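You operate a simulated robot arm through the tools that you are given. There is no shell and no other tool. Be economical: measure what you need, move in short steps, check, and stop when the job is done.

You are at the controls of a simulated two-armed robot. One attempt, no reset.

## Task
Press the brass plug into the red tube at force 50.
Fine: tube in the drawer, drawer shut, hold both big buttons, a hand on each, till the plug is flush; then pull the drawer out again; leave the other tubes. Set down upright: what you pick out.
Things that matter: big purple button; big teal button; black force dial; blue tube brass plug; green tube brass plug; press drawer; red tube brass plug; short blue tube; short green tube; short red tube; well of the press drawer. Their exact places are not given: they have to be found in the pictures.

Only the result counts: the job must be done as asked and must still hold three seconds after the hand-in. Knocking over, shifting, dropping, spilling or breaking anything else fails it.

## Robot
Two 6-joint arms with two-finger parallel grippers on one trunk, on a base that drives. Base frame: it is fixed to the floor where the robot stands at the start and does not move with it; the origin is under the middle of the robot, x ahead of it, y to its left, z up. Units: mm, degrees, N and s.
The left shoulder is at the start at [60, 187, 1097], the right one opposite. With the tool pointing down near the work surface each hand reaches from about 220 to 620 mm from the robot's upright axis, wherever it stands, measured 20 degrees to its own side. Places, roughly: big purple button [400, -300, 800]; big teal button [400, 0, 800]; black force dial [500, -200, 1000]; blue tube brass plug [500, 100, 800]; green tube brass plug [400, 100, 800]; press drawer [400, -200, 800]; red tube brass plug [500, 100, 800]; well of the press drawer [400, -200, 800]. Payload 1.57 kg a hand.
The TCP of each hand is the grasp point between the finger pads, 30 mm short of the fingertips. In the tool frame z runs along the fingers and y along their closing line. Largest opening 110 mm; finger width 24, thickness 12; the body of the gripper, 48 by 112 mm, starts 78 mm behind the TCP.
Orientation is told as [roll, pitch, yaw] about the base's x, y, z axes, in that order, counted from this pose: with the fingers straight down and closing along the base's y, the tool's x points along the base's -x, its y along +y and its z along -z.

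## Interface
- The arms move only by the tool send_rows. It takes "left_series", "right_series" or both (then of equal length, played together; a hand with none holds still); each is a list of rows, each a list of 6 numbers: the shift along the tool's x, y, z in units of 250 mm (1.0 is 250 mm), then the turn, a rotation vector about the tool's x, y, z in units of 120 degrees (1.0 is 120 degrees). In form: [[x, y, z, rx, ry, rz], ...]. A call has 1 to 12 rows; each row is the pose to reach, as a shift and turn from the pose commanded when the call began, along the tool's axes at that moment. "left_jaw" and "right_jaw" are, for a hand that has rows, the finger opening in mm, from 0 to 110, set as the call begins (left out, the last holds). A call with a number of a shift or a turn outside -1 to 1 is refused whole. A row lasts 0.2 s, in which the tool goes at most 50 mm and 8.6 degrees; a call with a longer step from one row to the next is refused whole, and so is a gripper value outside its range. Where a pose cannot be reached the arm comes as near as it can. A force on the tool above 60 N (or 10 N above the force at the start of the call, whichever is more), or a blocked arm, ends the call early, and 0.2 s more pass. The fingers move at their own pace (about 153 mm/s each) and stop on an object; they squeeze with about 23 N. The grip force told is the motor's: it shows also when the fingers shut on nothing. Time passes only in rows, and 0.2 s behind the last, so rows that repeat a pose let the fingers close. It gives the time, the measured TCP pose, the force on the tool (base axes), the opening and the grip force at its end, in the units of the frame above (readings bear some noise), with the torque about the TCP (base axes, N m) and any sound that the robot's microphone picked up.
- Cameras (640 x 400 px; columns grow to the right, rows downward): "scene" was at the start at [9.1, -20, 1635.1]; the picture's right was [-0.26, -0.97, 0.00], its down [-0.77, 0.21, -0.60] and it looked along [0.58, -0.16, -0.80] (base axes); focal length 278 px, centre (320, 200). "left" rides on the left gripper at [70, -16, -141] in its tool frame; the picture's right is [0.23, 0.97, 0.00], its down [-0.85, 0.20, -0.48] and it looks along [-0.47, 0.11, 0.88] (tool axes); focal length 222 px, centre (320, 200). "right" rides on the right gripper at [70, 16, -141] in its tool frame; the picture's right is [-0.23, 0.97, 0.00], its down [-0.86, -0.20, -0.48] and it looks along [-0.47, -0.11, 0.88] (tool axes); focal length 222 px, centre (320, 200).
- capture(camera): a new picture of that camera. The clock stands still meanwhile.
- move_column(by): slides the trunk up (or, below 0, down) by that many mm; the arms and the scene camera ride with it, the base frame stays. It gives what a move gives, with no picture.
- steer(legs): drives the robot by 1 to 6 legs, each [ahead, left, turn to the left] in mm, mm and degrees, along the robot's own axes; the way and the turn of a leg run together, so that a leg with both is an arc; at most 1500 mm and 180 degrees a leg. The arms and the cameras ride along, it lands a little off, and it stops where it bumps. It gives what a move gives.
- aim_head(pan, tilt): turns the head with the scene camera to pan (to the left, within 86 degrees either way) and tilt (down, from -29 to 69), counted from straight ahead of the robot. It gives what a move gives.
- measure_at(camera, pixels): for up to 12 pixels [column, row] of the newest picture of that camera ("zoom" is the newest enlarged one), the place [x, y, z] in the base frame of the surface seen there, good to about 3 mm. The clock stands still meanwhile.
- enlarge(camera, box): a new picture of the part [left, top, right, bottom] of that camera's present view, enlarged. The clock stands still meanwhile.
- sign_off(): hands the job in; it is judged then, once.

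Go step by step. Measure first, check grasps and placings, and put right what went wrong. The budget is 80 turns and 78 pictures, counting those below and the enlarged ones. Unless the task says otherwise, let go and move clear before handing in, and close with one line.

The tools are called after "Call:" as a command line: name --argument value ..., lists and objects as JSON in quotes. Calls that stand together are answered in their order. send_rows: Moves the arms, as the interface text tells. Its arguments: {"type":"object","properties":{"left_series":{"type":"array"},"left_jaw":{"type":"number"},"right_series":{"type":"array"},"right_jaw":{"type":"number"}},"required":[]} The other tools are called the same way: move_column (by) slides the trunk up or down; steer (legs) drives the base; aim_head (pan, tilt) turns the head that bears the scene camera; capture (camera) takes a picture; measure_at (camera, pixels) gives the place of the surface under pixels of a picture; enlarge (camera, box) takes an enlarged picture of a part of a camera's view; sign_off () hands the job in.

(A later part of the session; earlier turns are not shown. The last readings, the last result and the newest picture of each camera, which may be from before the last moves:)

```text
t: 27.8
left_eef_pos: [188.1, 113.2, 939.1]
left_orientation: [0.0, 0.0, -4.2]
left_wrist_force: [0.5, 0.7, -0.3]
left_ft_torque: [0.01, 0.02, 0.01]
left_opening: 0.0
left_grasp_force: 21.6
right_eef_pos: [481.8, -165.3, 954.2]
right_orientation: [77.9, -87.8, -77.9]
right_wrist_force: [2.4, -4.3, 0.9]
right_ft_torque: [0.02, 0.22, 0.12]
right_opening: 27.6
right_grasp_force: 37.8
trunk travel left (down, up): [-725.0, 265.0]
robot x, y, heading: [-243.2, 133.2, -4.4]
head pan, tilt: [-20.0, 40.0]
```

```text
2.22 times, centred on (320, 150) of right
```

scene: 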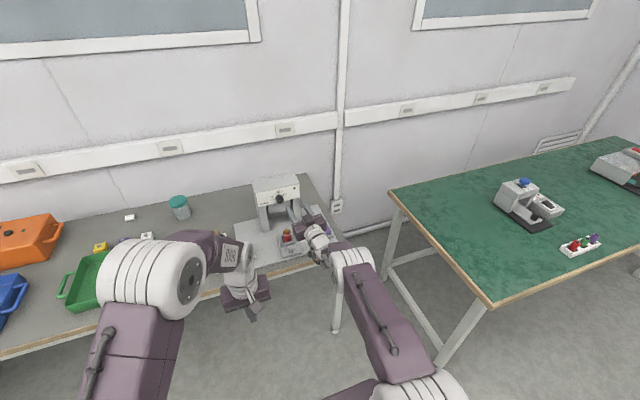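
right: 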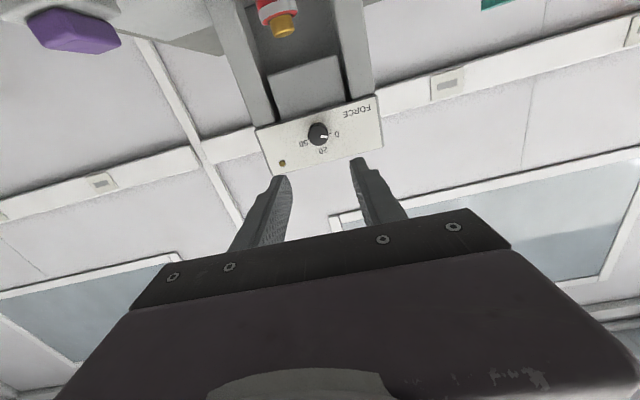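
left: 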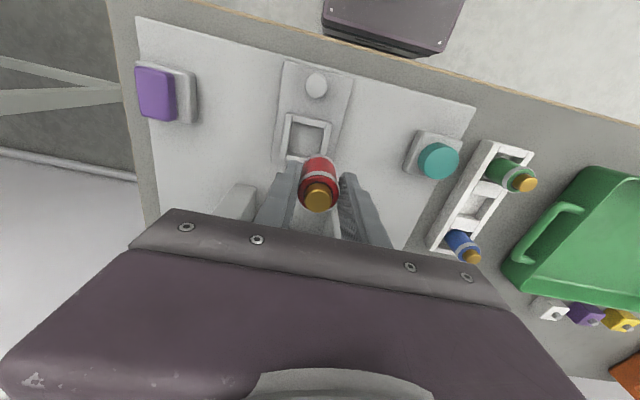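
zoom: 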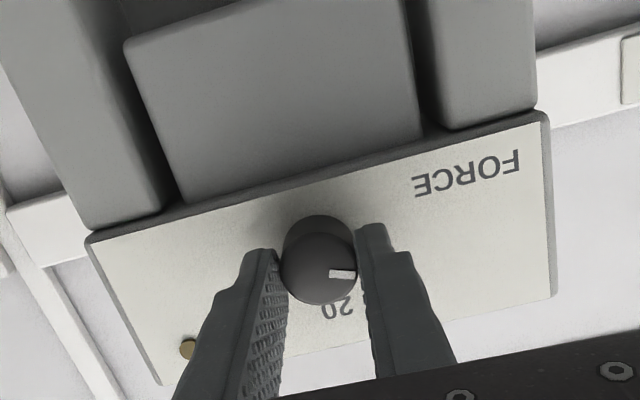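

Dial gripped at 27.6 mm. I turn it +72° about the tool axis (0 → 20 direction).

Call:
send_rows --right_series '[[0, 0, 0, 0, 0, 0.067], [0, 0, 0, 0, 0, 0.134], [0, 0, 0, 0, 0, 0.2], [0, 0, 0, 0, 0, 0.267], [0, 0, 0, 0, 0, 0.333], [0, 0, 0, 0, 0, 0.4], [0, 0, 0, 0, 0, 0.467], [0, 0, 0, 0, 0, 0.533], [0, 0, 0, 0, 0, 0.6], [0, 0, 0, 0, 0, 0.6]]'

Call:
enlarge --camera "right" --box '[220, 60, 420, 240]'

```text
t: 30.0
left_eef_pos: [187.5, 112.4, 939.8]
left_orientation: [0.1, 0.0, -4.2]
left_wrist_force: [-0.1, -0.7, 0.4]
left_ft_torque: [-0.02, -0.01, 0.01]
left_opening: 0.1
left_grasp_force: 21.6
right_eef_pos: [480.0, -167.3, 953.1]
right_orientation: [89.4, -15.6, -89.9]
right_wrist_force: [2.5, -12.9, 1.6]
right_ft_torque: [0.0, -0.37, 0.07]
right_opening: 27.6
right_grasp_force: 38.3
trunk travel left (down, up): [-725.0, 265.0]
robot x, y, heading: [-241.5, 133.7, -4.2]
head pan, tilt: [-20.0, 40.0]
```

```text
2.22 times, centred on (320, 150) of right
```

zoom: 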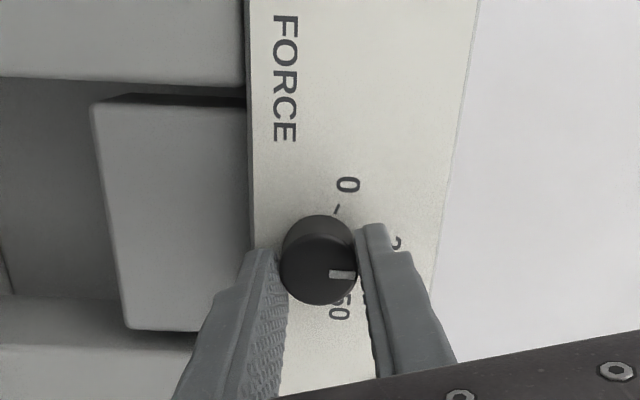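

The marker turned with the fingers, now about 72° past 0. I continue turning +68°.

Call:
send_rows --right_series '[[0, 0, 0, 0, 0, 0.067], [0, 0, 0, 0, 0, 0.134], [0, 0, 0, 0, 0, 0.2], [0, 0, 0, 0, 0, 0.267], [0, 0, 0, 0, 0, 0.333], [0, 0, 0, 0, 0, 0.4], [0, 0, 0, 0, 0, 0.467], [0, 0, 0, 0, 0, 0.533], [0, 0, 0, 0, 0, 0.57], [0, 0, 0, 0, 0, 0.57]]'

Call:
enlarge --camera "right" --box '[220, 60, 420, 240]'

Call:
enlarge --camera "scene" --box '[210, 140, 370, 240]'

```text
t: 32.2
left_eef_pos: [187.9, 112.8, 940.1]
left_orientation: [0.2, -0.1, -4.2]
left_wrist_force: [0.4, 0.1, 0.4]
left_ft_torque: [-0.06, 0.0, 0.02]
left_opening: 0.1
left_grasp_force: 21.0
right_eef_pos: [481.8, -165.9, 951.5]
right_orientation: [89.0, 52.9, -90.9]
right_wrist_force: [-3.8, -8.3, -9.5]
right_ft_torque: [-0.13, -0.25, -0.31]
right_opening: 27.6
right_grasp_force: 38.3
trunk travel left (down, up): [-725.0, 265.0]
robot x, y, heading: [-244.6, 130.7, -4.1]
head pan, tilt: [-20.0, 40.0]
```

```text
2.22 times, centred on (320, 150) of right
```

zoom: 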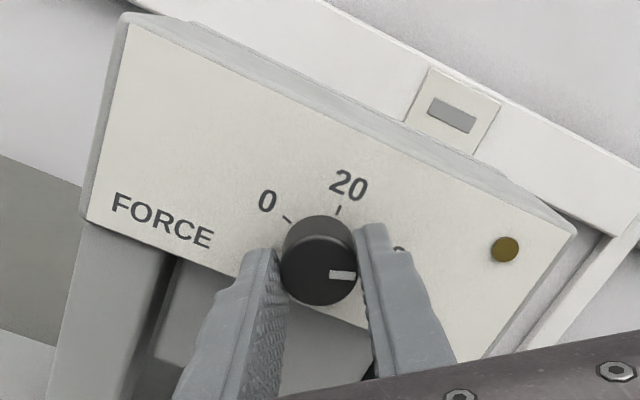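

```text
4.00 times, centred on (290, 190) of scene
```

zoom: 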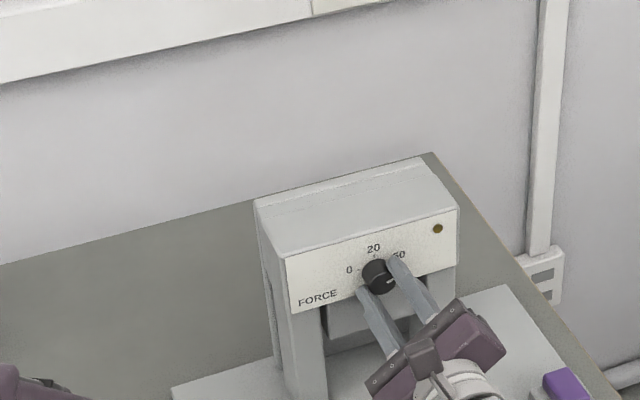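

The marker now stands close to where 50 should be, but a finger covers the tick. I open and back off to check.

Call:
send_rows --right_series '[[0, 0, 0, 0, 0, 0], [0, 0, 0, 0, 0, 0], [0, 0, -0.1, 0, 0, 0], [0, 0, -0.2, 0, 0, 0], [0, 0, -0.2, 0, 0, 0]]' --right_jaw 52

Call:
enlarge --camera "right" --box '[260, 100, 380, 180]'

```text
t: 33.4
left_eef_pos: [188.4, 113.8, 940.5]
left_orientation: [0.0, -0.1, -4.2]
left_wrist_force: [-0.3, -1.3, -0.2]
left_ft_torque: [-0.01, 0.0, 0.02]
left_opening: 0.0
left_grasp_force: 21.1
right_eef_pos: [432.0, -165.6, 954.2]
right_orientation: [89.2, 52.5, -90.6]
right_wrist_force: [0.2, 0.0, -0.1]
right_ft_torque: [-0.02, -0.02, -0.05]
right_opening: 52.0
right_grasp_force: 0.1
trunk travel left (down, up): [-725.0, 265.0]
robot x, y, heading: [-243.4, 130.2, -4.2]
head pan, tilt: [-20.0, 40.0]
```

```text
5.00 times, centred on (320, 140) of right
```

zoom: 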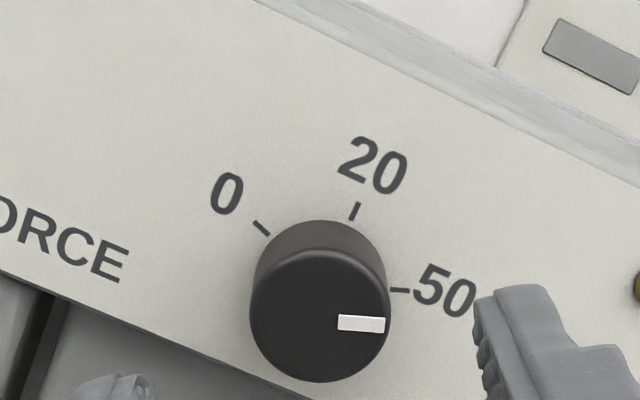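

The marker points about at the 50 tick (zoom mark (361,323), tick (400,290)). I zoom more for the exact angle.

Call:
enlarge --camera "right" --box '[298, 140, 346, 180]'

Call:
enlarge --camera "scene" --box '[260, 180, 300, 205]'

```text
10.00 times, centred on (322, 160) of right
```

zoom: 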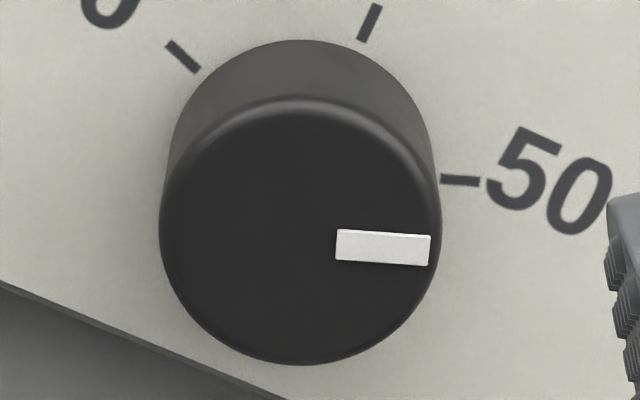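

```text
16.00 times, centred on (280, 192) of scene
```

zoom: 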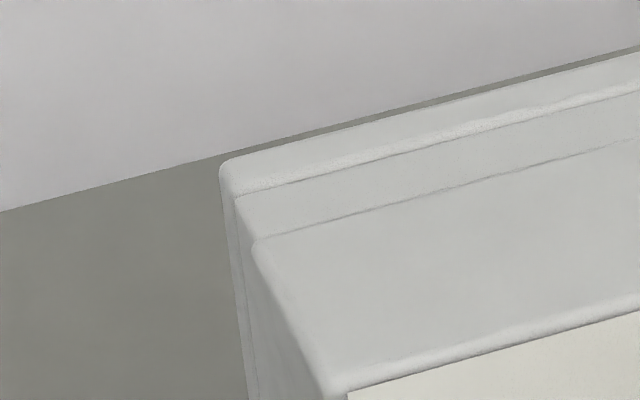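

The marker and the 50 tick are parallel (both slope 3°), so the dial stands at 50. Now I drive back to clear the press and unwind the wrist.

Call:
steer --legs '[[-100, -7, 0]]'

Call:
send_rows --right_series '[[0, 0, 0, 0, 0, -0.07], [0, 0, 0, 0, 0, -0.14], [0, 0, 0, 0, 0, -0.21], [0, 0, 0, 0, 0, -0.28], [0, 0, 0, 0, 0, -0.35], [0, 0, 0, 0, 0, -0.42], [0, 0, 0, 0, 0, -0.49], [0, 0, 0, 0, 0, -0.56], [0, 0, 0, 0, 0, -0.63], [0, 0, 0, 0, 0, -0.7], [0, 0, 0, 0, 0, -0.77], [0, 0, 0, 0, 0, -0.84]]'

Call:
send_rows --right_series '[[0, 0, 0, 0, 0, -0.07], [0, 0, 0, 0, 0, -0.14], [0, 0, 0, 0, 0, -0.21], [0, 0, 0, 0, 0, -0.28], [0, 0, 0, 0, 0, -0.347], [0, 0, 0, 0, 0, -0.347]]'

```text
t: 34.6
left_eef_pos: [88.4, 114.4, 939.9]
left_orientation: [0.1, 0.0, -4.2]
left_wrist_force: [-0.8, 0.4, 0.8]
left_ft_torque: [0.04, -0.04, 0.0]
left_opening: 0.0
left_grasp_force: 21.2
right_eef_pos: [330.8, -164.1, 953.0]
right_orientation: [89.2, 52.5, -90.6]
right_wrist_force: [0.0, 0.4, -1.1]
right_ft_torque: [-0.01, -0.01, 0.0]
right_opening: 51.7
right_grasp_force: 0.0
trunk travel left (down, up): [-725.0, 265.0]
robot x, y, heading: [-343.7, 130.4, -3.9]
head pan, tilt: [-20.0, 40.0]
```

```text
t: 37.2
left_eef_pos: [86.7, 114.6, 939.8]
left_orientation: [0.0, 0.0, -4.3]
left_wrist_force: [-0.1, 0.9, 0.1]
left_ft_torque: [-0.01, 0.0, -0.02]
left_opening: 0.0
left_grasp_force: 20.9
right_eef_pos: [330.5, -164.8, 954.5]
right_orientation: [89.2, -48.4, -89.4]
right_wrist_force: [-0.6, -0.4, 0.1]
right_ft_torque: [0.02, 0.02, 0.02]
right_opening: 52.2
right_grasp_force: 0.2
trunk travel left (down, up): [-725.0, 265.0]
robot x, y, heading: [-344.5, 131.7, -4.0]
head pan, tilt: [-20.0, 40.0]
```

```text
t: 38.6
left_eef_pos: [87.0, 114.9, 941.0]
left_orientation: [0.0, -0.2, -4.2]
left_wrist_force: [1.4, 0.2, -0.4]
left_ft_torque: [0.02, 0.02, 0.01]
left_opening: 0.1
left_grasp_force: 20.6
right_eef_pos: [340.2, -174.8, 953.9]
right_orientation: [52.4, -89.2, -51.9]
right_wrist_force: [0.6, -0.1, 0.3]
right_ft_torque: [-0.03, 0.0, 0.0]
right_opening: 52.0
right_grasp_force: 0.0
right hand out of reach, approached as far as the arm can: row 5, 6
trunk travel left (down, up): [-725.0, 265.0]
robot x, y, heading: [-347.3, 134.8, -4.2]
head pan, tilt: [-20.0, 40.0]
```

Wrist unwound. I pitch the hand down to about -25° and pull it back toward the robot.

Call:
send_rows --right_series '[[0, 0, 0, 0, 0.068, 0], [0, 0, 0, 0, 0.136, 0], [0, 0, 0, 0, 0.204, 0], [0, 0, 0, 0, 0.272, 0], [0, 0, -0.06, 0, 0.34, 0], [0, 0, -0.18, 0, 0.408, 0], [0, 0, -0.3, 0, 0.476, 0], [0, 0, -0.45, 0, 0.544, 0], [0, 0, -0.6, 0, 0.544, 0], [0, 0, -0.75, 0, 0.544, 0], [0, 0, -0.85, 0, 0.544, 0], [0, 0, -0.85, 0, 0.544, 0]]' --right_jaw 40

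```text
t: 41.2
left_eef_pos: [87.5, 113.7, 940.8]
left_orientation: [-0.1, 0.0, -4.2]
left_wrist_force: [0.5, 0.6, -0.2]
left_ft_torque: [0.0, 0.03, -0.03]
left_opening: 0.0
left_grasp_force: 21.8
right_eef_pos: [126.5, -176.1, 956.1]
right_orientation: [0.2, -24.1, 0.0]
right_wrist_force: [0.5, 0.4, -0.6]
right_ft_torque: [-0.02, 0.01, -0.01]
right_opening: 40.0
right_grasp_force: 0.1
trunk travel left (down, up): [-725.0, 265.0]
robot x, y, heading: [-344.6, 133.8, -4.1]
head pan, tilt: [-20.0, 40.0]
```

The hand now points down at pitch -24°, all clear. I bring the base back toward the start: turn +4.1°, right 133, ahead 245.

Call:
steer --legs '[[0, 0, 4.15], [0, -133, 0], [245, 0, 0]]'

Call:
aim_head --pan -15 --tilt 50

Call:
capture --camera "scene"

Call:
capture --camera "right"

```text
t: 44.4
left_eef_pos: [332.9, 14.1, 941.1]
left_orientation: [0.0, 0.0, 0.1]
left_wrist_force: [-0.4, -0.4, 0.5]
left_ft_torque: [0.02, 0.01, 0.0]
left_opening: 0.0
left_grasp_force: 21.0
right_eef_pos: [395.4, -272.4, 955.5]
right_orientation: [0.1, -24.4, 4.4]
right_wrist_force: [-0.2, 0.3, -0.2]
right_ft_torque: [0.01, -0.01, -0.04]
right_opening: 39.9
right_grasp_force: 0.1
trunk travel left (down, up): [-725.0, 265.0]
robot x, y, heading: [-100.7, -0.4, 0.3]
head pan, tilt: [-20.0, 40.0]
```

```text
t: 45.1
left_eef_pos: [335.0, 13.4, 941.0]
left_orientation: [0.0, 0.0, 0.3]
left_wrist_force: [0.7, 0.6, 0.2]
left_ft_torque: [0.01, 0.0, 0.03]
left_opening: 0.0
left_grasp_force: 20.6
right_eef_pos: [395.4, -271.7, 956.3]
right_orientation: [0.1, -24.2, 4.3]
right_wrist_force: [0.1, -1.2, -0.3]
right_ft_torque: [0.01, 0.03, -0.01]
right_opening: 40.1
right_grasp_force: 0.0
trunk travel left (down, up): [-725.0, 265.0]
robot x, y, heading: [-96.8, 4.4, 0.3]
head pan, tilt: [-15.0, 50.0]
```

```text
39 pictures are left
```

scene: 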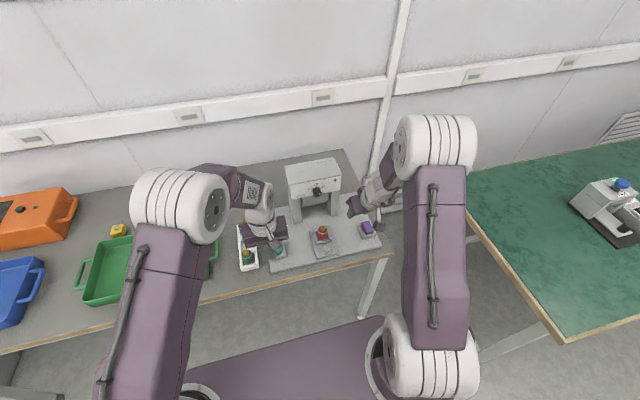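

```text
38 pictures are left
```

right: 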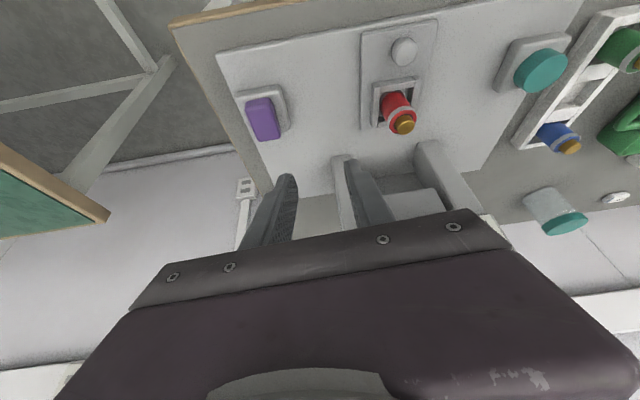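

The hand is clear, tube upright at (400,110), knob at (403,50). I bring the right hand above the knob and square its yaw.

Call:
send_rows --right_series '[[0.05, 0.11, 0.03, 0.004, 0, 0.008], [0.1, 0.22, 0.07, 0.008, 0, 0.016], [0.15, 0.33, 0.11, 0.012, 0, 0.024], [0.209, 0.435, 0.152, 0.0148, 0, 0.0327], [0.209, 0.435, 0.152, 0.0148, 0, 0.0327]]'

Call:
capture --camera "right"

Call:
measure_at --camera "right" --pixels '[[322, 95], [322, 110], [322, 80]]'

```text
t: 46.3
left_eef_pos: [333.7, 15.6, 940.7]
left_orientation: [-0.1, 0.0, 0.3]
left_wrist_force: [0.2, -1.1, -0.6]
left_ft_torque: [0.01, -0.01, -0.04]
left_opening: 0.0
left_grasp_force: 21.2
right_eef_pos: [350.2, -220.9, 899.5]
right_orientation: [1.5, -23.9, 0.5]
right_wrist_force: [0.1, 0.3, 0.0]
right_ft_torque: [-0.04, -0.01, 0.02]
right_opening: 40.0
right_grasp_force: 0.1
right hand out of reach, approached as far as the arm can: row 3, 4
trunk travel left (down, up): [-725.0, 265.0]
robot x, y, heading: [-99.3, 0.6, 0.2]
head pan, tilt: [-15.0, 50.0]
```

```text
37 pictures are left
```

right: 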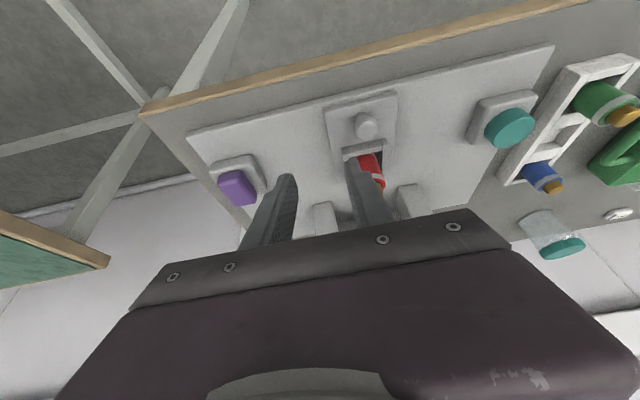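

```text
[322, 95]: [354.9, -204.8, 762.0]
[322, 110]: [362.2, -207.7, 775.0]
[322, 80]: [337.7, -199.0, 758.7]
```

Again the arm stops short sideways (y=-221). I shift the base left 56 mm instead, then view.

Call:
steer --legs '[[0, 56, 0]]'

Call:
capture --camera "right"

```text
t: 47.2
left_eef_pos: [333.1, 68.2, 940.6]
left_orientation: [0.1, -0.1, 0.1]
left_wrist_force: [-0.4, -1.2, -0.4]
left_ft_torque: [0.02, -0.03, 0.0]
left_opening: 0.0
left_grasp_force: 21.4
right_eef_pos: [349.5, -168.0, 900.1]
right_orientation: [1.6, -24.0, 0.4]
right_wrist_force: [-0.9, -0.3, -0.8]
right_ft_torque: [0.03, 0.01, 0.01]
right_opening: 40.0
right_grasp_force: 0.0
trunk travel left (down, up): [-725.0, 265.0]
robot x, y, heading: [-99.5, 55.4, -0.0]
head pan, tilt: [-15.0, 50.0]
```

```text
36 pictures are left
```

right: 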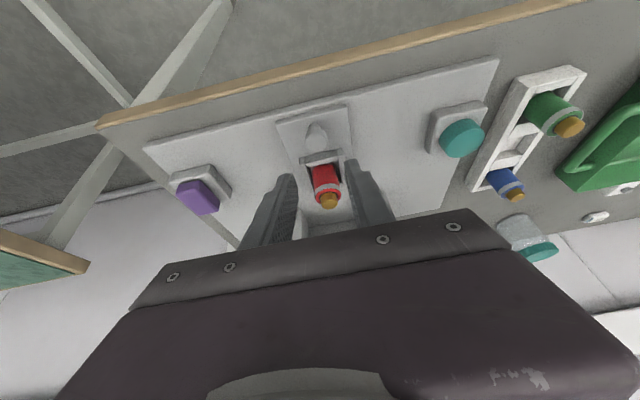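

Call:
measure_at --camera "right" --pixels '[[316, 128], [316, 140], [308, 132], [324, 132], [326, 165], [328, 202]]'

```text
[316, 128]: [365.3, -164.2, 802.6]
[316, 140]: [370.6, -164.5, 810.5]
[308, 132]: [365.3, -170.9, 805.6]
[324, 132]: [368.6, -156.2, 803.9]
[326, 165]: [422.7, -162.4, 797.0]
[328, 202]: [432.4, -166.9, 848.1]
```

Knob axis (374,-164.5), top 813. I go down to straddle it and close.

Call:
send_rows --right_series '[[0.02, 0.008, 0.1, 0, 0, 0], [0.04, 0.008, 0.2, 0, 0, 0], [0.058, 0.008, 0.28, 0, 0, 0], [0.064, 0.008, 0.304, 0, 0, 0], [0.064, 0.008, 0.304, 0, 0, 0]]'

Call:
enlarge --camera "right" --box '[220, 80, 420, 240]'

```text
t: 48.4
left_eef_pos: [332.7, 69.3, 939.9]
left_orientation: [-0.1, -0.1, 0.2]
left_wrist_force: [0.0, -0.1, 0.3]
left_ft_torque: [-0.03, -0.02, 0.0]
left_opening: 0.2
left_grasp_force: 21.8
right_eef_pos: [373.0, -165.3, 827.2]
right_orientation: [2.3, -23.6, 0.2]
right_wrist_force: [0.4, -0.4, -0.3]
right_ft_torque: [0.01, -0.02, 0.02]
right_opening: 40.0
right_grasp_force: 0.1
right hand out of reach, approached as far as the arm can: row 2, 3, 4, 5
trunk travel left (down, up): [-725.0, 265.0]
robot x, y, heading: [-99.3, 58.7, 0.2]
head pan, tilt: [-15.0, 50.0]
```

```text
2.50 times, centred on (320, 160) of right
```

zoom: 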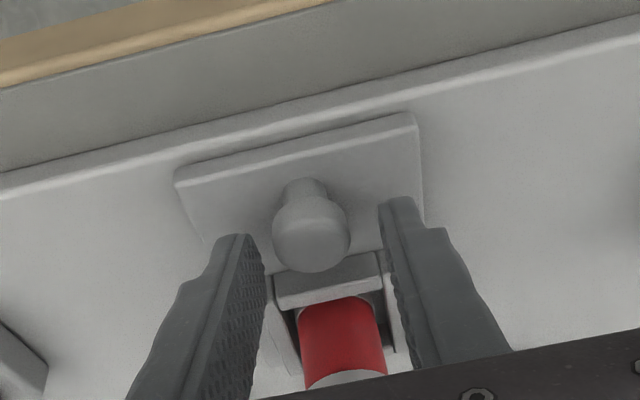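

The fingers flank the knob but sit about 8 mm too far ahead. I drive back 8 mm and close.

Call:
steer --legs '[[-8, 0, 0]]'

Call:
send_rows --right_series '[[0, 0, 0, 0, 0, 0], [0, 0, 0, 0, 0, 0], [0, 0, 0, 0, 0, 0]]' --right_jaw 5

Call:
enlarge --camera "right" --box '[220, 80, 420, 240]'

```text
t: 49.2
left_eef_pos: [326.9, 69.7, 939.4]
left_orientation: [0.0, -0.1, 0.2]
left_wrist_force: [-0.3, 0.7, 0.8]
left_ft_torque: [0.03, 0.0, 0.01]
left_opening: 0.0
left_grasp_force: 21.5
right_eef_pos: [367.0, -166.0, 826.3]
right_orientation: [2.4, -23.6, 0.2]
right_wrist_force: [0.6, 0.3, 0.0]
right_ft_torque: [-0.03, 0.02, -0.02]
right_opening: 39.8
right_grasp_force: 0.0
trunk travel left (down, up): [-725.0, 265.0]
robot x, y, heading: [-107.9, 58.3, 0.1]
head pan, tilt: [-15.0, 50.0]
```

```text
t: 50.0
left_eef_pos: [325.8, 68.9, 939.0]
left_orientation: [0.0, -0.1, 0.2]
left_wrist_force: [-0.1, 0.7, 0.1]
left_ft_torque: [0.02, -0.04, -0.02]
left_opening: 0.1
left_grasp_force: 21.1
right_eef_pos: [364.8, -166.3, 826.3]
right_orientation: [2.4, -23.7, 0.2]
right_wrist_force: [-1.1, -8.1, -2.3]
right_ft_torque: [-0.58, 0.21, -0.11]
right_opening: 23.7
right_grasp_force: 36.0
trunk travel left (down, up): [-725.0, 265.0]
robot x, y, heading: [-108.8, 55.9, -0.0]
head pan, tilt: [-15.0, 50.0]
```

```text
2.50 times, centred on (320, 160) of right
```

zoom: 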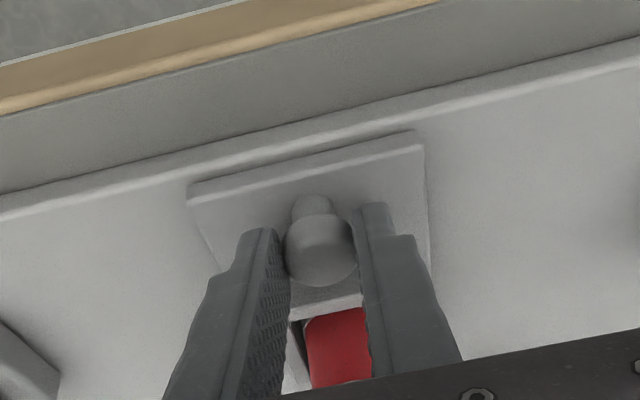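

Knob gripped at 23.7 mm. I push the drawer in by 60 mm with gentle steps.

Call:
send_rows --right_series '[[-0.018, 0, 0.008, 0, 0, 0], [-0.044, 0, 0.0193, 0, 0, 0], [-0.073, 0, 0.032, 0, 0, 0], [-0.11, 0, 0.0483, 0, 0, 0], [-0.147, 0, 0.0645, 0, 0, 0], [-0.183, 0, 0.0803, 0, 0, 0], [-0.22, 0, 0.0966, 0, 0, 0], [-0.22, 0, 0.0966, 0, 0, 0]]'

Call:
enlarge --camera "scene" --box '[240, 140, 400, 280]'

```text
t: 51.8
left_eef_pos: [324.7, 67.4, 940.9]
left_orientation: [0.1, -0.1, 0.2]
left_wrist_force: [-0.3, -0.3, 0.0]
left_ft_torque: [0.0, -0.02, 0.02]
left_opening: 0.0
left_grasp_force: 21.1
right_eef_pos: [425.2, -166.4, 825.6]
right_orientation: [2.5, -23.6, 0.1]
right_wrist_force: [0.0, -18.2, 5.7]
right_ft_torque: [-0.83, 0.4, -0.15]
right_opening: 23.9
right_grasp_force: 35.6
trunk travel left (down, up): [-725.0, 265.0]
robot x, y, heading: [-108.4, 53.9, 0.2]
head pan, tilt: [-15.0, 50.0]
```

```text
2.86 times, centred on (320, 210) of scene
```

zoom: 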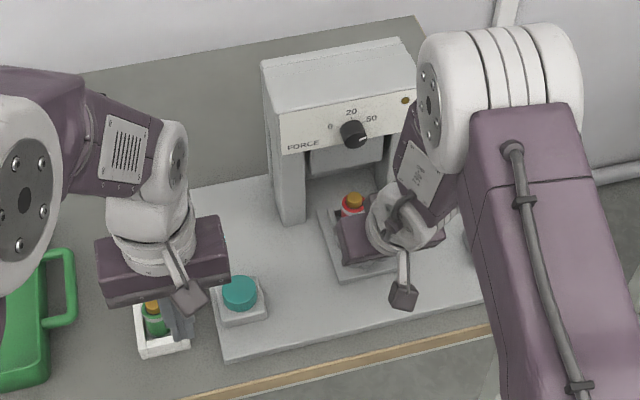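

The drawer slides with the hand (TCP 425, tube upright at zoom (354,205)). I push on until it stops, easing the side load slightly.

Call:
send_rows --right_series '[[-0.03, -0.006, 0.0132, 0, 0, 0], [-0.06, -0.006, 0.0264, 0, 0, 0], [-0.09, -0.006, 0.0395, 0, 0, 0], [-0.12, -0.006, 0.0527, 0, 0, 0], [-0.15, -0.006, 0.0659, 0, 0, 0], [-0.18, -0.006, 0.079, 0, 0, 0], [-0.21, -0.006, 0.0922, 0, 0, 0], [-0.24, -0.006, 0.1054, 0, 0, 0], [-0.27, -0.006, 0.1186, 0, 0, 0], [-0.27, -0.006, 0.1186, 0, 0, 0]]'

Call:
enlarge --camera "scene" --box '[240, 140, 400, 280]'

```text
t: 54.0
left_eef_pos: [322.4, 68.1, 941.2]
left_orientation: [0.1, -0.3, 0.3]
left_wrist_force: [0.0, -0.8, -0.3]
left_ft_torque: [-0.03, 0.04, 0.0]
left_opening: 0.0
left_grasp_force: 21.2
right_eef_pos: [497.3, -165.7, 829.6]
right_orientation: [2.4, -23.9, 0.3]
right_wrist_force: [-23.3, -11.7, -1.2]
right_ft_torque: [-0.6, -2.34, 0.04]
right_opening: 22.2
right_grasp_force: 35.0
trunk travel left (down, up): [-725.0, 265.0]
robot x, y, heading: [-107.3, 53.9, 0.2]
head pan, tilt: [-15.0, 50.0]
```

```text
2.86 times, centred on (320, 210) of scene
```

zoom: 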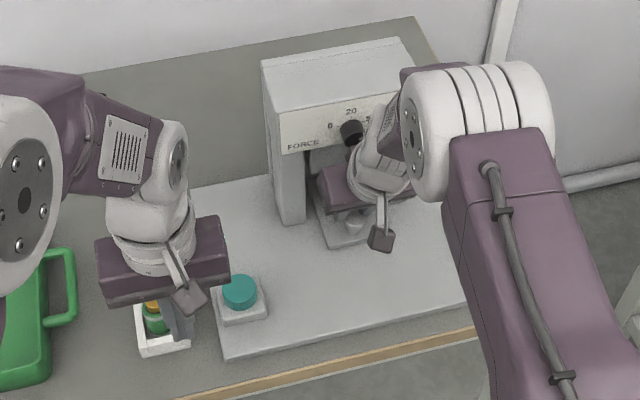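

Force -23 N along x and the jaws changed slightly; the knob shows at zoom (357,220). I measure where it stands.

Call:
measure_at --camera "zoom" --pixels '[[357, 212], [357, 222], [345, 244], [372, 238], [335, 240]]'

Call:
enlarge --camera "right" --box '[200, 60, 440, 240]'

```text
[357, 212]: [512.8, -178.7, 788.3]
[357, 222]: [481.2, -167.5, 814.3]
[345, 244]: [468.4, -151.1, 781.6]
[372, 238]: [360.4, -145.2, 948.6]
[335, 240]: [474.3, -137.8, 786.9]
```

```text
2.22 times, centred on (320, 150) of right
```

zoom: 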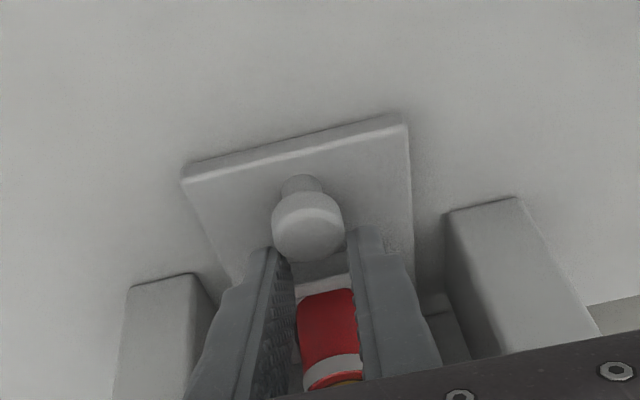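

The fingers slipped ahead on the knob, which is at x≈482 (drawer in by about 108 mm). I open, back off, close the fingers and push the knob from behind to make sure it's fully shut.

Call:
send_rows --right_series '[[0, 0, 0, 0, 0, 0], [0, 0, 0, 0, 0, 0], [0.05, 0, -0.022, 0, 0, 0], [0.13, 0, -0.057, 0, 0, 0], [0.21, 0, -0.092, 0, 0, 0], [0.253, 0.0, -0.111, 0, 0, 0], [0.253, 0, -0.111, 0, 0, 0]]' --right_jaw 42

Call:
send_rows --right_series '[[0, 0, 0, 0, 0, 0], [0.005, 0, 0.01, 0, 0, 0], [0.005, 0, 0.01, 0, 0, 0]]' --right_jaw 0

Call:
enlarge --camera "right" --box '[200, 60, 440, 240]'

```text
t: 55.6
left_eef_pos: [325.6, 69.7, 939.9]
left_orientation: [0.0, -0.1, 0.1]
left_wrist_force: [0.6, 0.0, 0.2]
left_ft_torque: [0.01, -0.01, 0.0]
left_opening: 0.0
left_grasp_force: 20.9
right_eef_pos: [429.7, -167.2, 827.6]
right_orientation: [2.4, -23.7, 0.2]
right_wrist_force: [0.3, -0.1, 0.8]
right_ft_torque: [-0.03, -0.01, 0.0]
right_opening: 41.8
right_grasp_force: 0.0
right hand out of reach, approached as far as the arm can: row 4
trunk travel left (down, up): [-725.0, 265.0]
robot x, y, heading: [-107.8, 56.1, 0.3]
head pan, tilt: [-15.0, 50.0]
```

```text
t: 56.4
left_eef_pos: [325.4, 69.0, 940.0]
left_orientation: [0.0, -0.2, 0.1]
left_wrist_force: [0.4, 0.5, -0.1]
left_ft_torque: [0.02, 0.03, -0.01]
left_opening: 0.0
left_grasp_force: 21.4
right_eef_pos: [429.5, -165.2, 824.2]
right_orientation: [2.2, -23.7, 0.2]
right_wrist_force: [-0.4, 0.4, -0.4]
right_ft_torque: [0.01, 0.0, 0.0]
right_opening: 0.0
right_grasp_force: 21.3
trunk travel left (down, up): [-725.0, 265.0]
robot x, y, heading: [-104.6, 51.6, 0.3]
head pan, tilt: [-15.0, 50.0]
```

```text
2.22 times, centred on (320, 150) of right
```

zoom: 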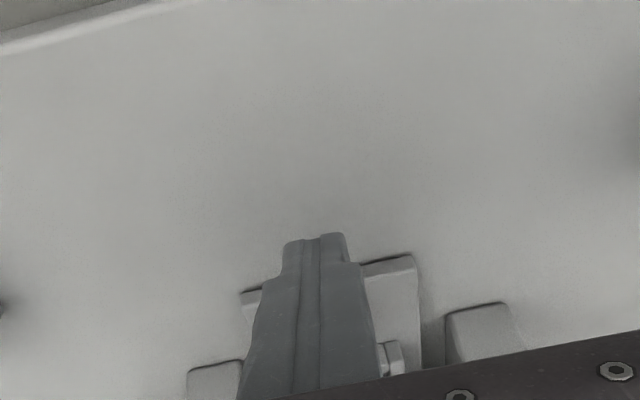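

Fingers are closed just behind the knob. I push forward slowly until it stops.

Call:
send_rows --right_series '[[-0.03, 0, 0.013, 0, 0, 0], [-0.06, 0, 0.0262, 0, 0, 0], [-0.075, 0, 0.033, 0, 0, 0], [-0.09, 0, 0.0393, 0, 0, 0], [-0.105, 0, 0.0459, 0, 0, 0], [-0.12, 0, 0.0524, 0, 0, 0], [-0.135, 0, 0.059, 0, 0, 0], [-0.15, 0, 0.0655, 0, 0, 0], [-0.165, 0, 0.072, 0, 0, 0]]'

Call:
enlarge --camera "right" --box '[200, 60, 440, 240]'

```text
t: 58.1
left_eef_pos: [323.6, 68.4, 941.6]
left_orientation: [-0.1, -0.3, 0.0]
left_wrist_force: [0.0, 0.2, -1.2]
left_ft_torque: [0.0, 0.09, 0.03]
left_opening: 0.0
left_grasp_force: 20.7
right_eef_pos: [455.8, -164.8, 818.3]
right_orientation: [2.7, -22.2, 0.1]
right_wrist_force: [-23.5, -3.1, 1.0]
right_ft_torque: [-0.05, 0.62, -0.07]
right_opening: 0.0
right_grasp_force: 21.3
trunk travel left (down, up): [-725.0, 265.0]
robot x, y, heading: [-108.8, 55.7, -0.1]
head pan, tilt: [-15.0, 50.0]
stopped in row 8 (right hand): the force on the tool passed its limit (the readings are from after the stop); the commanded pose is now the measured one
```

```text
2.22 times, centred on (320, 150) of right
```

zoom: 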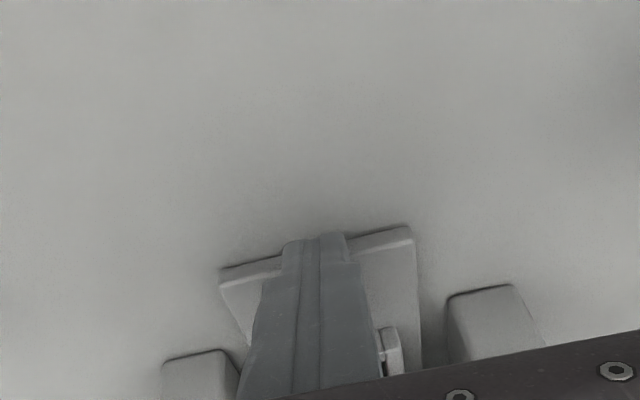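

The push was blocked above 60 N with the knob at its stop, so the drawer is shut. I retract the right hand, set it pointing straight down, and drive the base back to its start place for the buttons.

Call:
send_rows --right_series '[[0.05, 0, -0.03, 0, 0, 0], [0.104, 0, -0.064, 0, 0, 0], [0.15, 0, -0.2, 0, 0.03, 0], [0.2, 0, -0.33, 0, 0.08, 0], [0.26, -0.05, -0.45, 0, 0.13, 0], [0.33, -0.1, -0.56, 0, 0.185, 0], [0.409, -0.14, -0.651, 0, 0.185, 0], [0.409, -0.14, -0.651, 0, 0.185, 0]]'

Call:
steer --legs '[[0, -55, 0], [108, 0, 0]]'

Call:
capture --camera "scene"

Call:
capture --camera "right"

Call:
capture --camera "left"

```text
t: 59.9
left_eef_pos: [323.5, 69.3, 940.7]
left_orientation: [0.0, 0.0, 0.1]
left_wrist_force: [0.1, -0.1, 0.2]
left_ft_torque: [-0.01, 0.04, 0.04]
left_opening: 0.0
left_grasp_force: 21.1
right_eef_pos: [305.2, -208.8, 927.1]
right_orientation: [2.4, -0.4, 1.1]
right_wrist_force: [0.2, 0.7, 0.3]
right_ft_torque: [0.0, 0.01, -0.02]
right_opening: 0.1
right_grasp_force: 21.2
right hand out of reach, approached as far as the arm can: row 4
trunk travel left (down, up): [-725.0, 265.0]
robot x, y, heading: [-106.0, 55.0, 0.0]
head pan, tilt: [-15.0, 50.0]
```

```text
t: 61.7
left_eef_pos: [434.1, 11.6, 941.4]
left_orientation: [0.0, -0.1, 0.1]
left_wrist_force: [-0.3, 0.2, -0.6]
left_ft_torque: [0.03, 0.07, 0.02]
left_opening: 0.1
left_grasp_force: 21.2
right_eef_pos: [413.7, -264.6, 928.0]
right_orientation: [2.5, -0.4, 1.2]
right_wrist_force: [0.6, 0.6, 0.4]
right_ft_torque: [0.05, -0.02, 0.0]
right_opening: 0.0
right_grasp_force: 21.0
trunk travel left (down, up): [-725.0, 265.0]
robot x, y, heading: [-0.0, -2.4, 0.2]
head pan, tilt: [-15.0, 50.0]
```

```text
28 pictures are left
```

scene: 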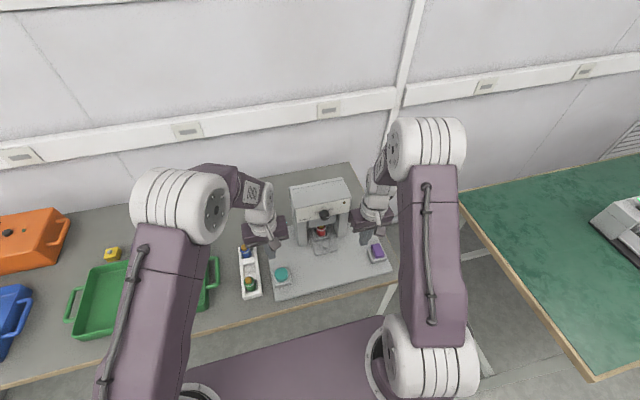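

```text
27 pictures are left
```

right: 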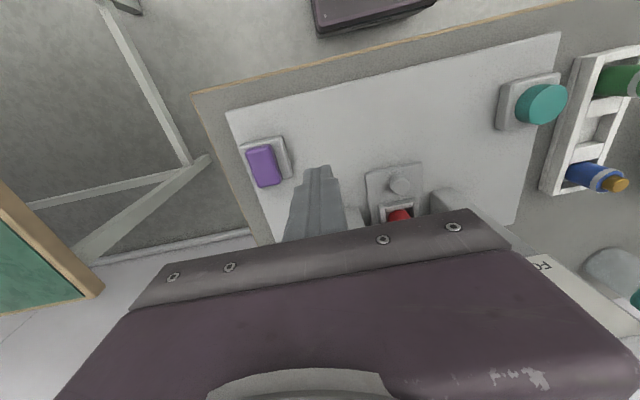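

```text
26 pictures are left
```

left: 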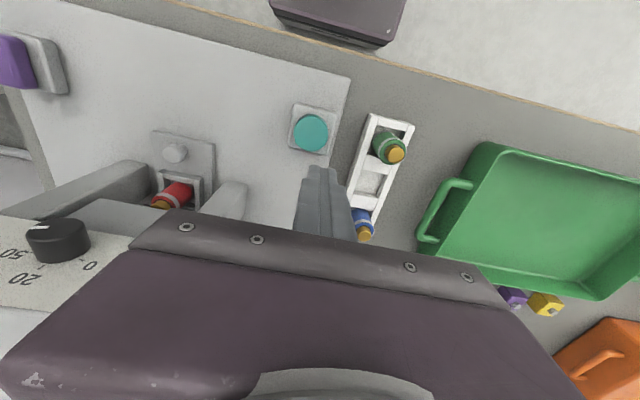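

The drawer is shut, the tube upright under the ram, dial mark at 50. I measure both buttons.

Call:
measure_at --camera "right" --pixels '[[263, 165], [255, 152], [272, 180], [540, 105], [398, 180]]'

Call:
measure_at --camera "left" --pixels '[[311, 133], [311, 120], [311, 146], [298, 133], [324, 133], [175, 153]]'

```text
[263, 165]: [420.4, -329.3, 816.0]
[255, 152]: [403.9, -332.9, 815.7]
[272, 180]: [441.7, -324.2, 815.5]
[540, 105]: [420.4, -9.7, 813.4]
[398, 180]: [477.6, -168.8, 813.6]
```

```text
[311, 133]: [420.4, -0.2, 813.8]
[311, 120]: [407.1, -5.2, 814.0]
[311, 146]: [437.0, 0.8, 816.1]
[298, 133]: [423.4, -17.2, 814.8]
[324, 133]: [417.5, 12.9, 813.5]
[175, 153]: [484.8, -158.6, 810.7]
```

Purple top centre (421,-328,815), teal (421,-2,814). I bring both closed hands to about 10 mm above them.

Call:
send_rows --left_series '[[0.026, -0.027, 0, 0, 0, 0], [0.052, -0.054, 0.05, 0, 0, 0], [0.052, -0.054, 0.15, 0, 0, 0], [0.052, -0.054, 0.25, 0, 0, 0], [0.052, -0.054, 0.344, 0, 0, 0], [0.052, -0.054, 0.344, 0, 0, 0]]' --right_series '[[-0.014, -0.12, 0, 0.01, 0, 0], [-0.028, -0.252, 0.05, 0.015, 0, 0], [-0.028, -0.252, 0.13, 0.02, 0, 0], [-0.028, -0.252, 0.21, 0.02, 0, 0], [-0.028, -0.252, 0.292, 0.02, 0, 0], [-0.028, -0.252, 0.292, 0.02, 0, 0]]'

Call:
enlarge --camera "scene" --box '[250, 170, 410, 300]'

```text
t: 63.1
left_eef_pos: [420.5, -0.1, 855.6]
left_orientation: [-0.2, 0.0, 0.1]
left_wrist_force: [0.0, 1.1, 0.6]
left_ft_torque: [0.0, -0.02, 0.0]
left_opening: 0.0
left_grasp_force: 21.3
right_eef_pos: [422.7, -322.3, 852.3]
right_orientation: [0.1, -0.4, 1.2]
right_wrist_force: [-0.2, -0.3, 0.0]
right_ft_torque: [-0.01, -0.01, 0.01]
right_opening: 0.0
right_grasp_force: 21.4
trunk travel left (down, up): [-725.0, 265.0]
robot x, y, heading: [-0.6, -1.3, 0.1]
head pan, tilt: [-15.0, 50.0]
```

```text
3.08 times, centred on (330, 235) of scene
```

zoom: 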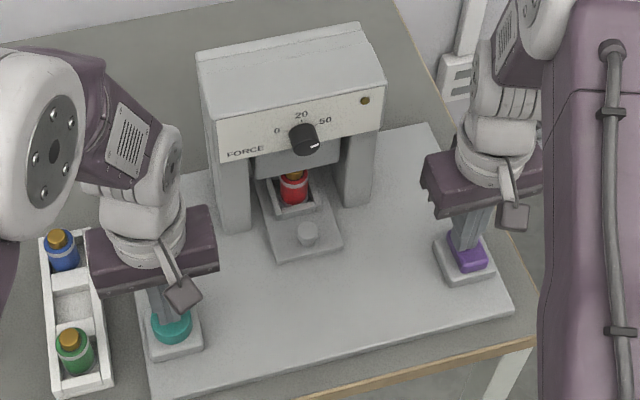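

Both hands are poised over the buttons. I lower both slowly a few mm past contact and read the forces.

Call:
send_rows --left_series '[[0, 0, 0.016, 0, 0, 0], [0, 0, 0.032, 0, 0, 0], [0, 0, 0.04, 0, 0, 0], [0, 0, 0.048, 0, 0, 0], [0, 0, 0.056, 0, 0, 0], [0, 0, 0.06, 0, 0, 0], [0, 0, 0.06, 0, 0, 0]]' --right_series '[[0, -0.02, 0.01, 0, 0, 0], [0, -0.02, 0.02, 0, 0, 0], [0, -0.02, 0.028, 0, 0, 0], [0, -0.02, 0.036, 0, 0, 0], [0, -0.02, 0.044, 0, 0, 0], [0, -0.02, 0.048, 0, 0, 0], [0, -0.02, 0.048, 0, 0, 0]]'

Call:
enlarge --camera "scene" --box '[250, 170, 410, 300]'

```text
t: 64.7
left_eef_pos: [420.8, -0.1, 839.9]
left_orientation: [-0.1, -0.1, 0.1]
left_wrist_force: [0.5, -0.9, 2.6]
left_ft_torque: [-0.01, 0.0, -0.01]
left_opening: 0.0
left_grasp_force: 20.8
right_eef_pos: [423.3, -327.7, 841.0]
right_orientation: [0.0, -0.4, 1.1]
right_wrist_force: [0.0, -0.1, 2.3]
right_ft_torque: [0.03, 0.05, -0.03]
right_opening: 0.0
right_grasp_force: 21.0
trunk travel left (down, up): [-725.0, 265.0]
robot x, y, heading: [4.0, -1.3, -0.1]
head pan, tilt: [-15.0, 50.0]
```

```text
3.08 times, centred on (330, 235) of scene
```

zoom: 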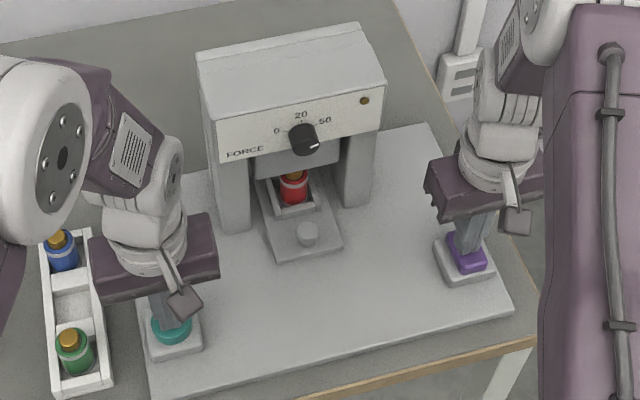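

Springy contact of about 2.5 N on each. I press both further in small steps together.

Call:
send_rows --left_series '[[0, 0, 0.008, 0, 0, 0], [0, 0, 0.016, 0, 0, 0], [0, 0, 0.022, 0, 0, 0], [0, 0, 0.022, 0, 0, 0]]' --right_series '[[0, 0, 0.008, 0, 0, 0], [0, 0, 0.016, 0, 0, 0], [0, 0, 0.024, 0, 0, 0], [0, 0, 0.024, 0, 0, 0]]'

Call:
enlarge --camera "scene" --box '[250, 170, 410, 300]'

```text
t: 65.7
left_eef_pos: [420.3, 0.2, 834.7]
left_orientation: [-0.1, -0.2, 0.0]
left_wrist_force: [2.4, -1.0, 8.9]
left_ft_torque: [0.0, -0.04, 0.0]
left_opening: 0.1
left_grasp_force: 21.8
right_eef_pos: [422.3, -327.9, 835.3]
right_orientation: [0.0, -0.5, 1.1]
right_wrist_force: [1.4, 0.9, 8.0]
right_ft_torque: [0.05, 0.0, -0.01]
right_opening: 0.0
right_grasp_force: 22.0
trunk travel left (down, up): [-725.0, 265.0]
robot x, y, heading: [6.7, -2.7, 0.1]
head pan, tilt: [-15.0, 50.0]
heard: click, click
```

```text
3.08 times, centred on (330, 235) of scene
```

zoom: 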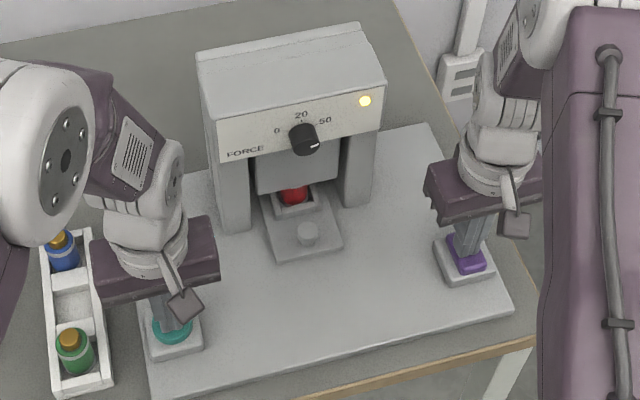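

Two clicks, the lamp at (365,100) is lit and the ram is descending. I keep holding.

Call:
send_rows --left_series '[[0, 0, 0.002, 0, 0, 0], [0, 0, 0.002, 0, 0, 0], [0, 0, 0.002, 0, 0, 0], [0, 0, 0.002, 0, 0, 0], [0, 0, 0.002, 0, 0, 0]]' --right_series '[[0, 0, 0.002, 0, 0, 0], [0, 0, 0.002, 0, 0, 0], [0, 0, 0.002, 0, 0, 0], [0, 0, 0.002, 0, 0, 0], [0, 0, 0.002, 0, 0, 0]]'

Call:
enlarge --camera "scene" --box '[290, 190, 360, 240]'

```text
t: 66.9
left_eef_pos: [420.8, -0.7, 835.1]
left_orientation: [-0.1, -0.1, 0.1]
left_wrist_force: [2.2, -2.9, 10.8]
left_ft_torque: [-0.07, -0.04, -0.01]
left_opening: 0.1
left_grasp_force: 21.0
right_eef_pos: [423.3, -327.6, 833.9]
right_orientation: [0.0, -0.5, 1.1]
right_wrist_force: [3.6, 0.4, 10.8]
right_ft_torque: [0.01, -0.09, 0.02]
right_opening: 0.0
right_grasp_force: 21.4
trunk travel left (down, up): [-725.0, 265.0]
robot x, y, heading: [1.3, 1.3, -0.0]
head pan, tilt: [-15.0, 50.0]
```

```text
8.00 times, centred on (325, 215) of scene
```

zoom: 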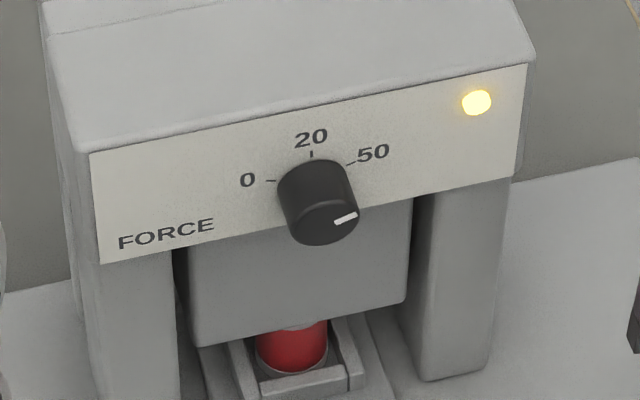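

The ram is down on the plug with the lamp still lit. I hold longer and compare.

Call:
send_rows --left_series '[[0, 0, 0, 0, 0, 0], [0, 0, 0, 0, 0, 0], [0, 0, 0, 0, 0, 0], [0, 0, 0, 0, 0, 0], [0, 0, 0, 0, 0, 0], [0, 0, 0, 0, 0, 0], [0, 0, 0, 0, 0, 0], [0, 0, 0, 0, 0, 0], [0, 0, 0, 0, 0, 0], [0, 0, 0, 0, 0, 0]]' --right_series '[[0, 0, 0, 0, 0, 0], [0, 0, 0, 0, 0, 0], [0, 0, 0, 0, 0, 0], [0, 0, 0, 0, 0, 0], [0, 0, 0, 0, 0, 0], [0, 0, 0, 0, 0, 0], [0, 0, 0, 0, 0, 0], [0, 0, 0, 0, 0, 0], [0, 0, 0, 0, 0, 0], [0, 0, 0, 0, 0, 0]]'

Call:
enlarge --camera "scene" --box '[290, 190, 360, 240]'

```text
t: 69.1
left_eef_pos: [420.2, -0.0, 834.3]
left_orientation: [-0.1, 0.0, 0.1]
left_wrist_force: [3.9, -0.3, 11.8]
left_ft_torque: [0.01, -0.06, 0.01]
left_opening: 0.2
left_grasp_force: 21.3
right_eef_pos: [421.4, -328.8, 835.4]
right_orientation: [0.0, -0.6, 1.1]
right_wrist_force: [1.2, -2.8, 11.1]
right_ft_torque: [-0.11, -0.04, -0.02]
right_opening: 0.0
right_grasp_force: 21.4
trunk travel left (down, up): [-725.0, 265.0]
robot x, y, heading: [2.7, 0.1, 0.1]
head pan, tilt: [-15.0, 50.0]
```

```text
8.00 times, centred on (325, 215) of scene
```

zoom: 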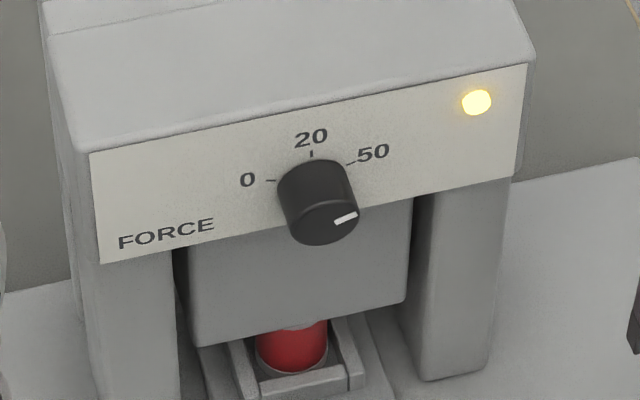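

The ram hasn't moved since the last view. I check its lower edge against the tube top (835 when seated).

Call:
measure_at --camera "zoom" --pixels '[[230, 343], [230, 338], [300, 322], [390, 300], [290, 326], [290, 332], [290, 345], [290, 372]]'

```text
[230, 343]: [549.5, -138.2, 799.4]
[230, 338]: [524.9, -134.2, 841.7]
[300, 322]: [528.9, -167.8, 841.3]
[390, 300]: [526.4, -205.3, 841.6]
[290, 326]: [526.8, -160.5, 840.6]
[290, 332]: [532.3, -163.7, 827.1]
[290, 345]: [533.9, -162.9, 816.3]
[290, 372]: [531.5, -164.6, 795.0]
```

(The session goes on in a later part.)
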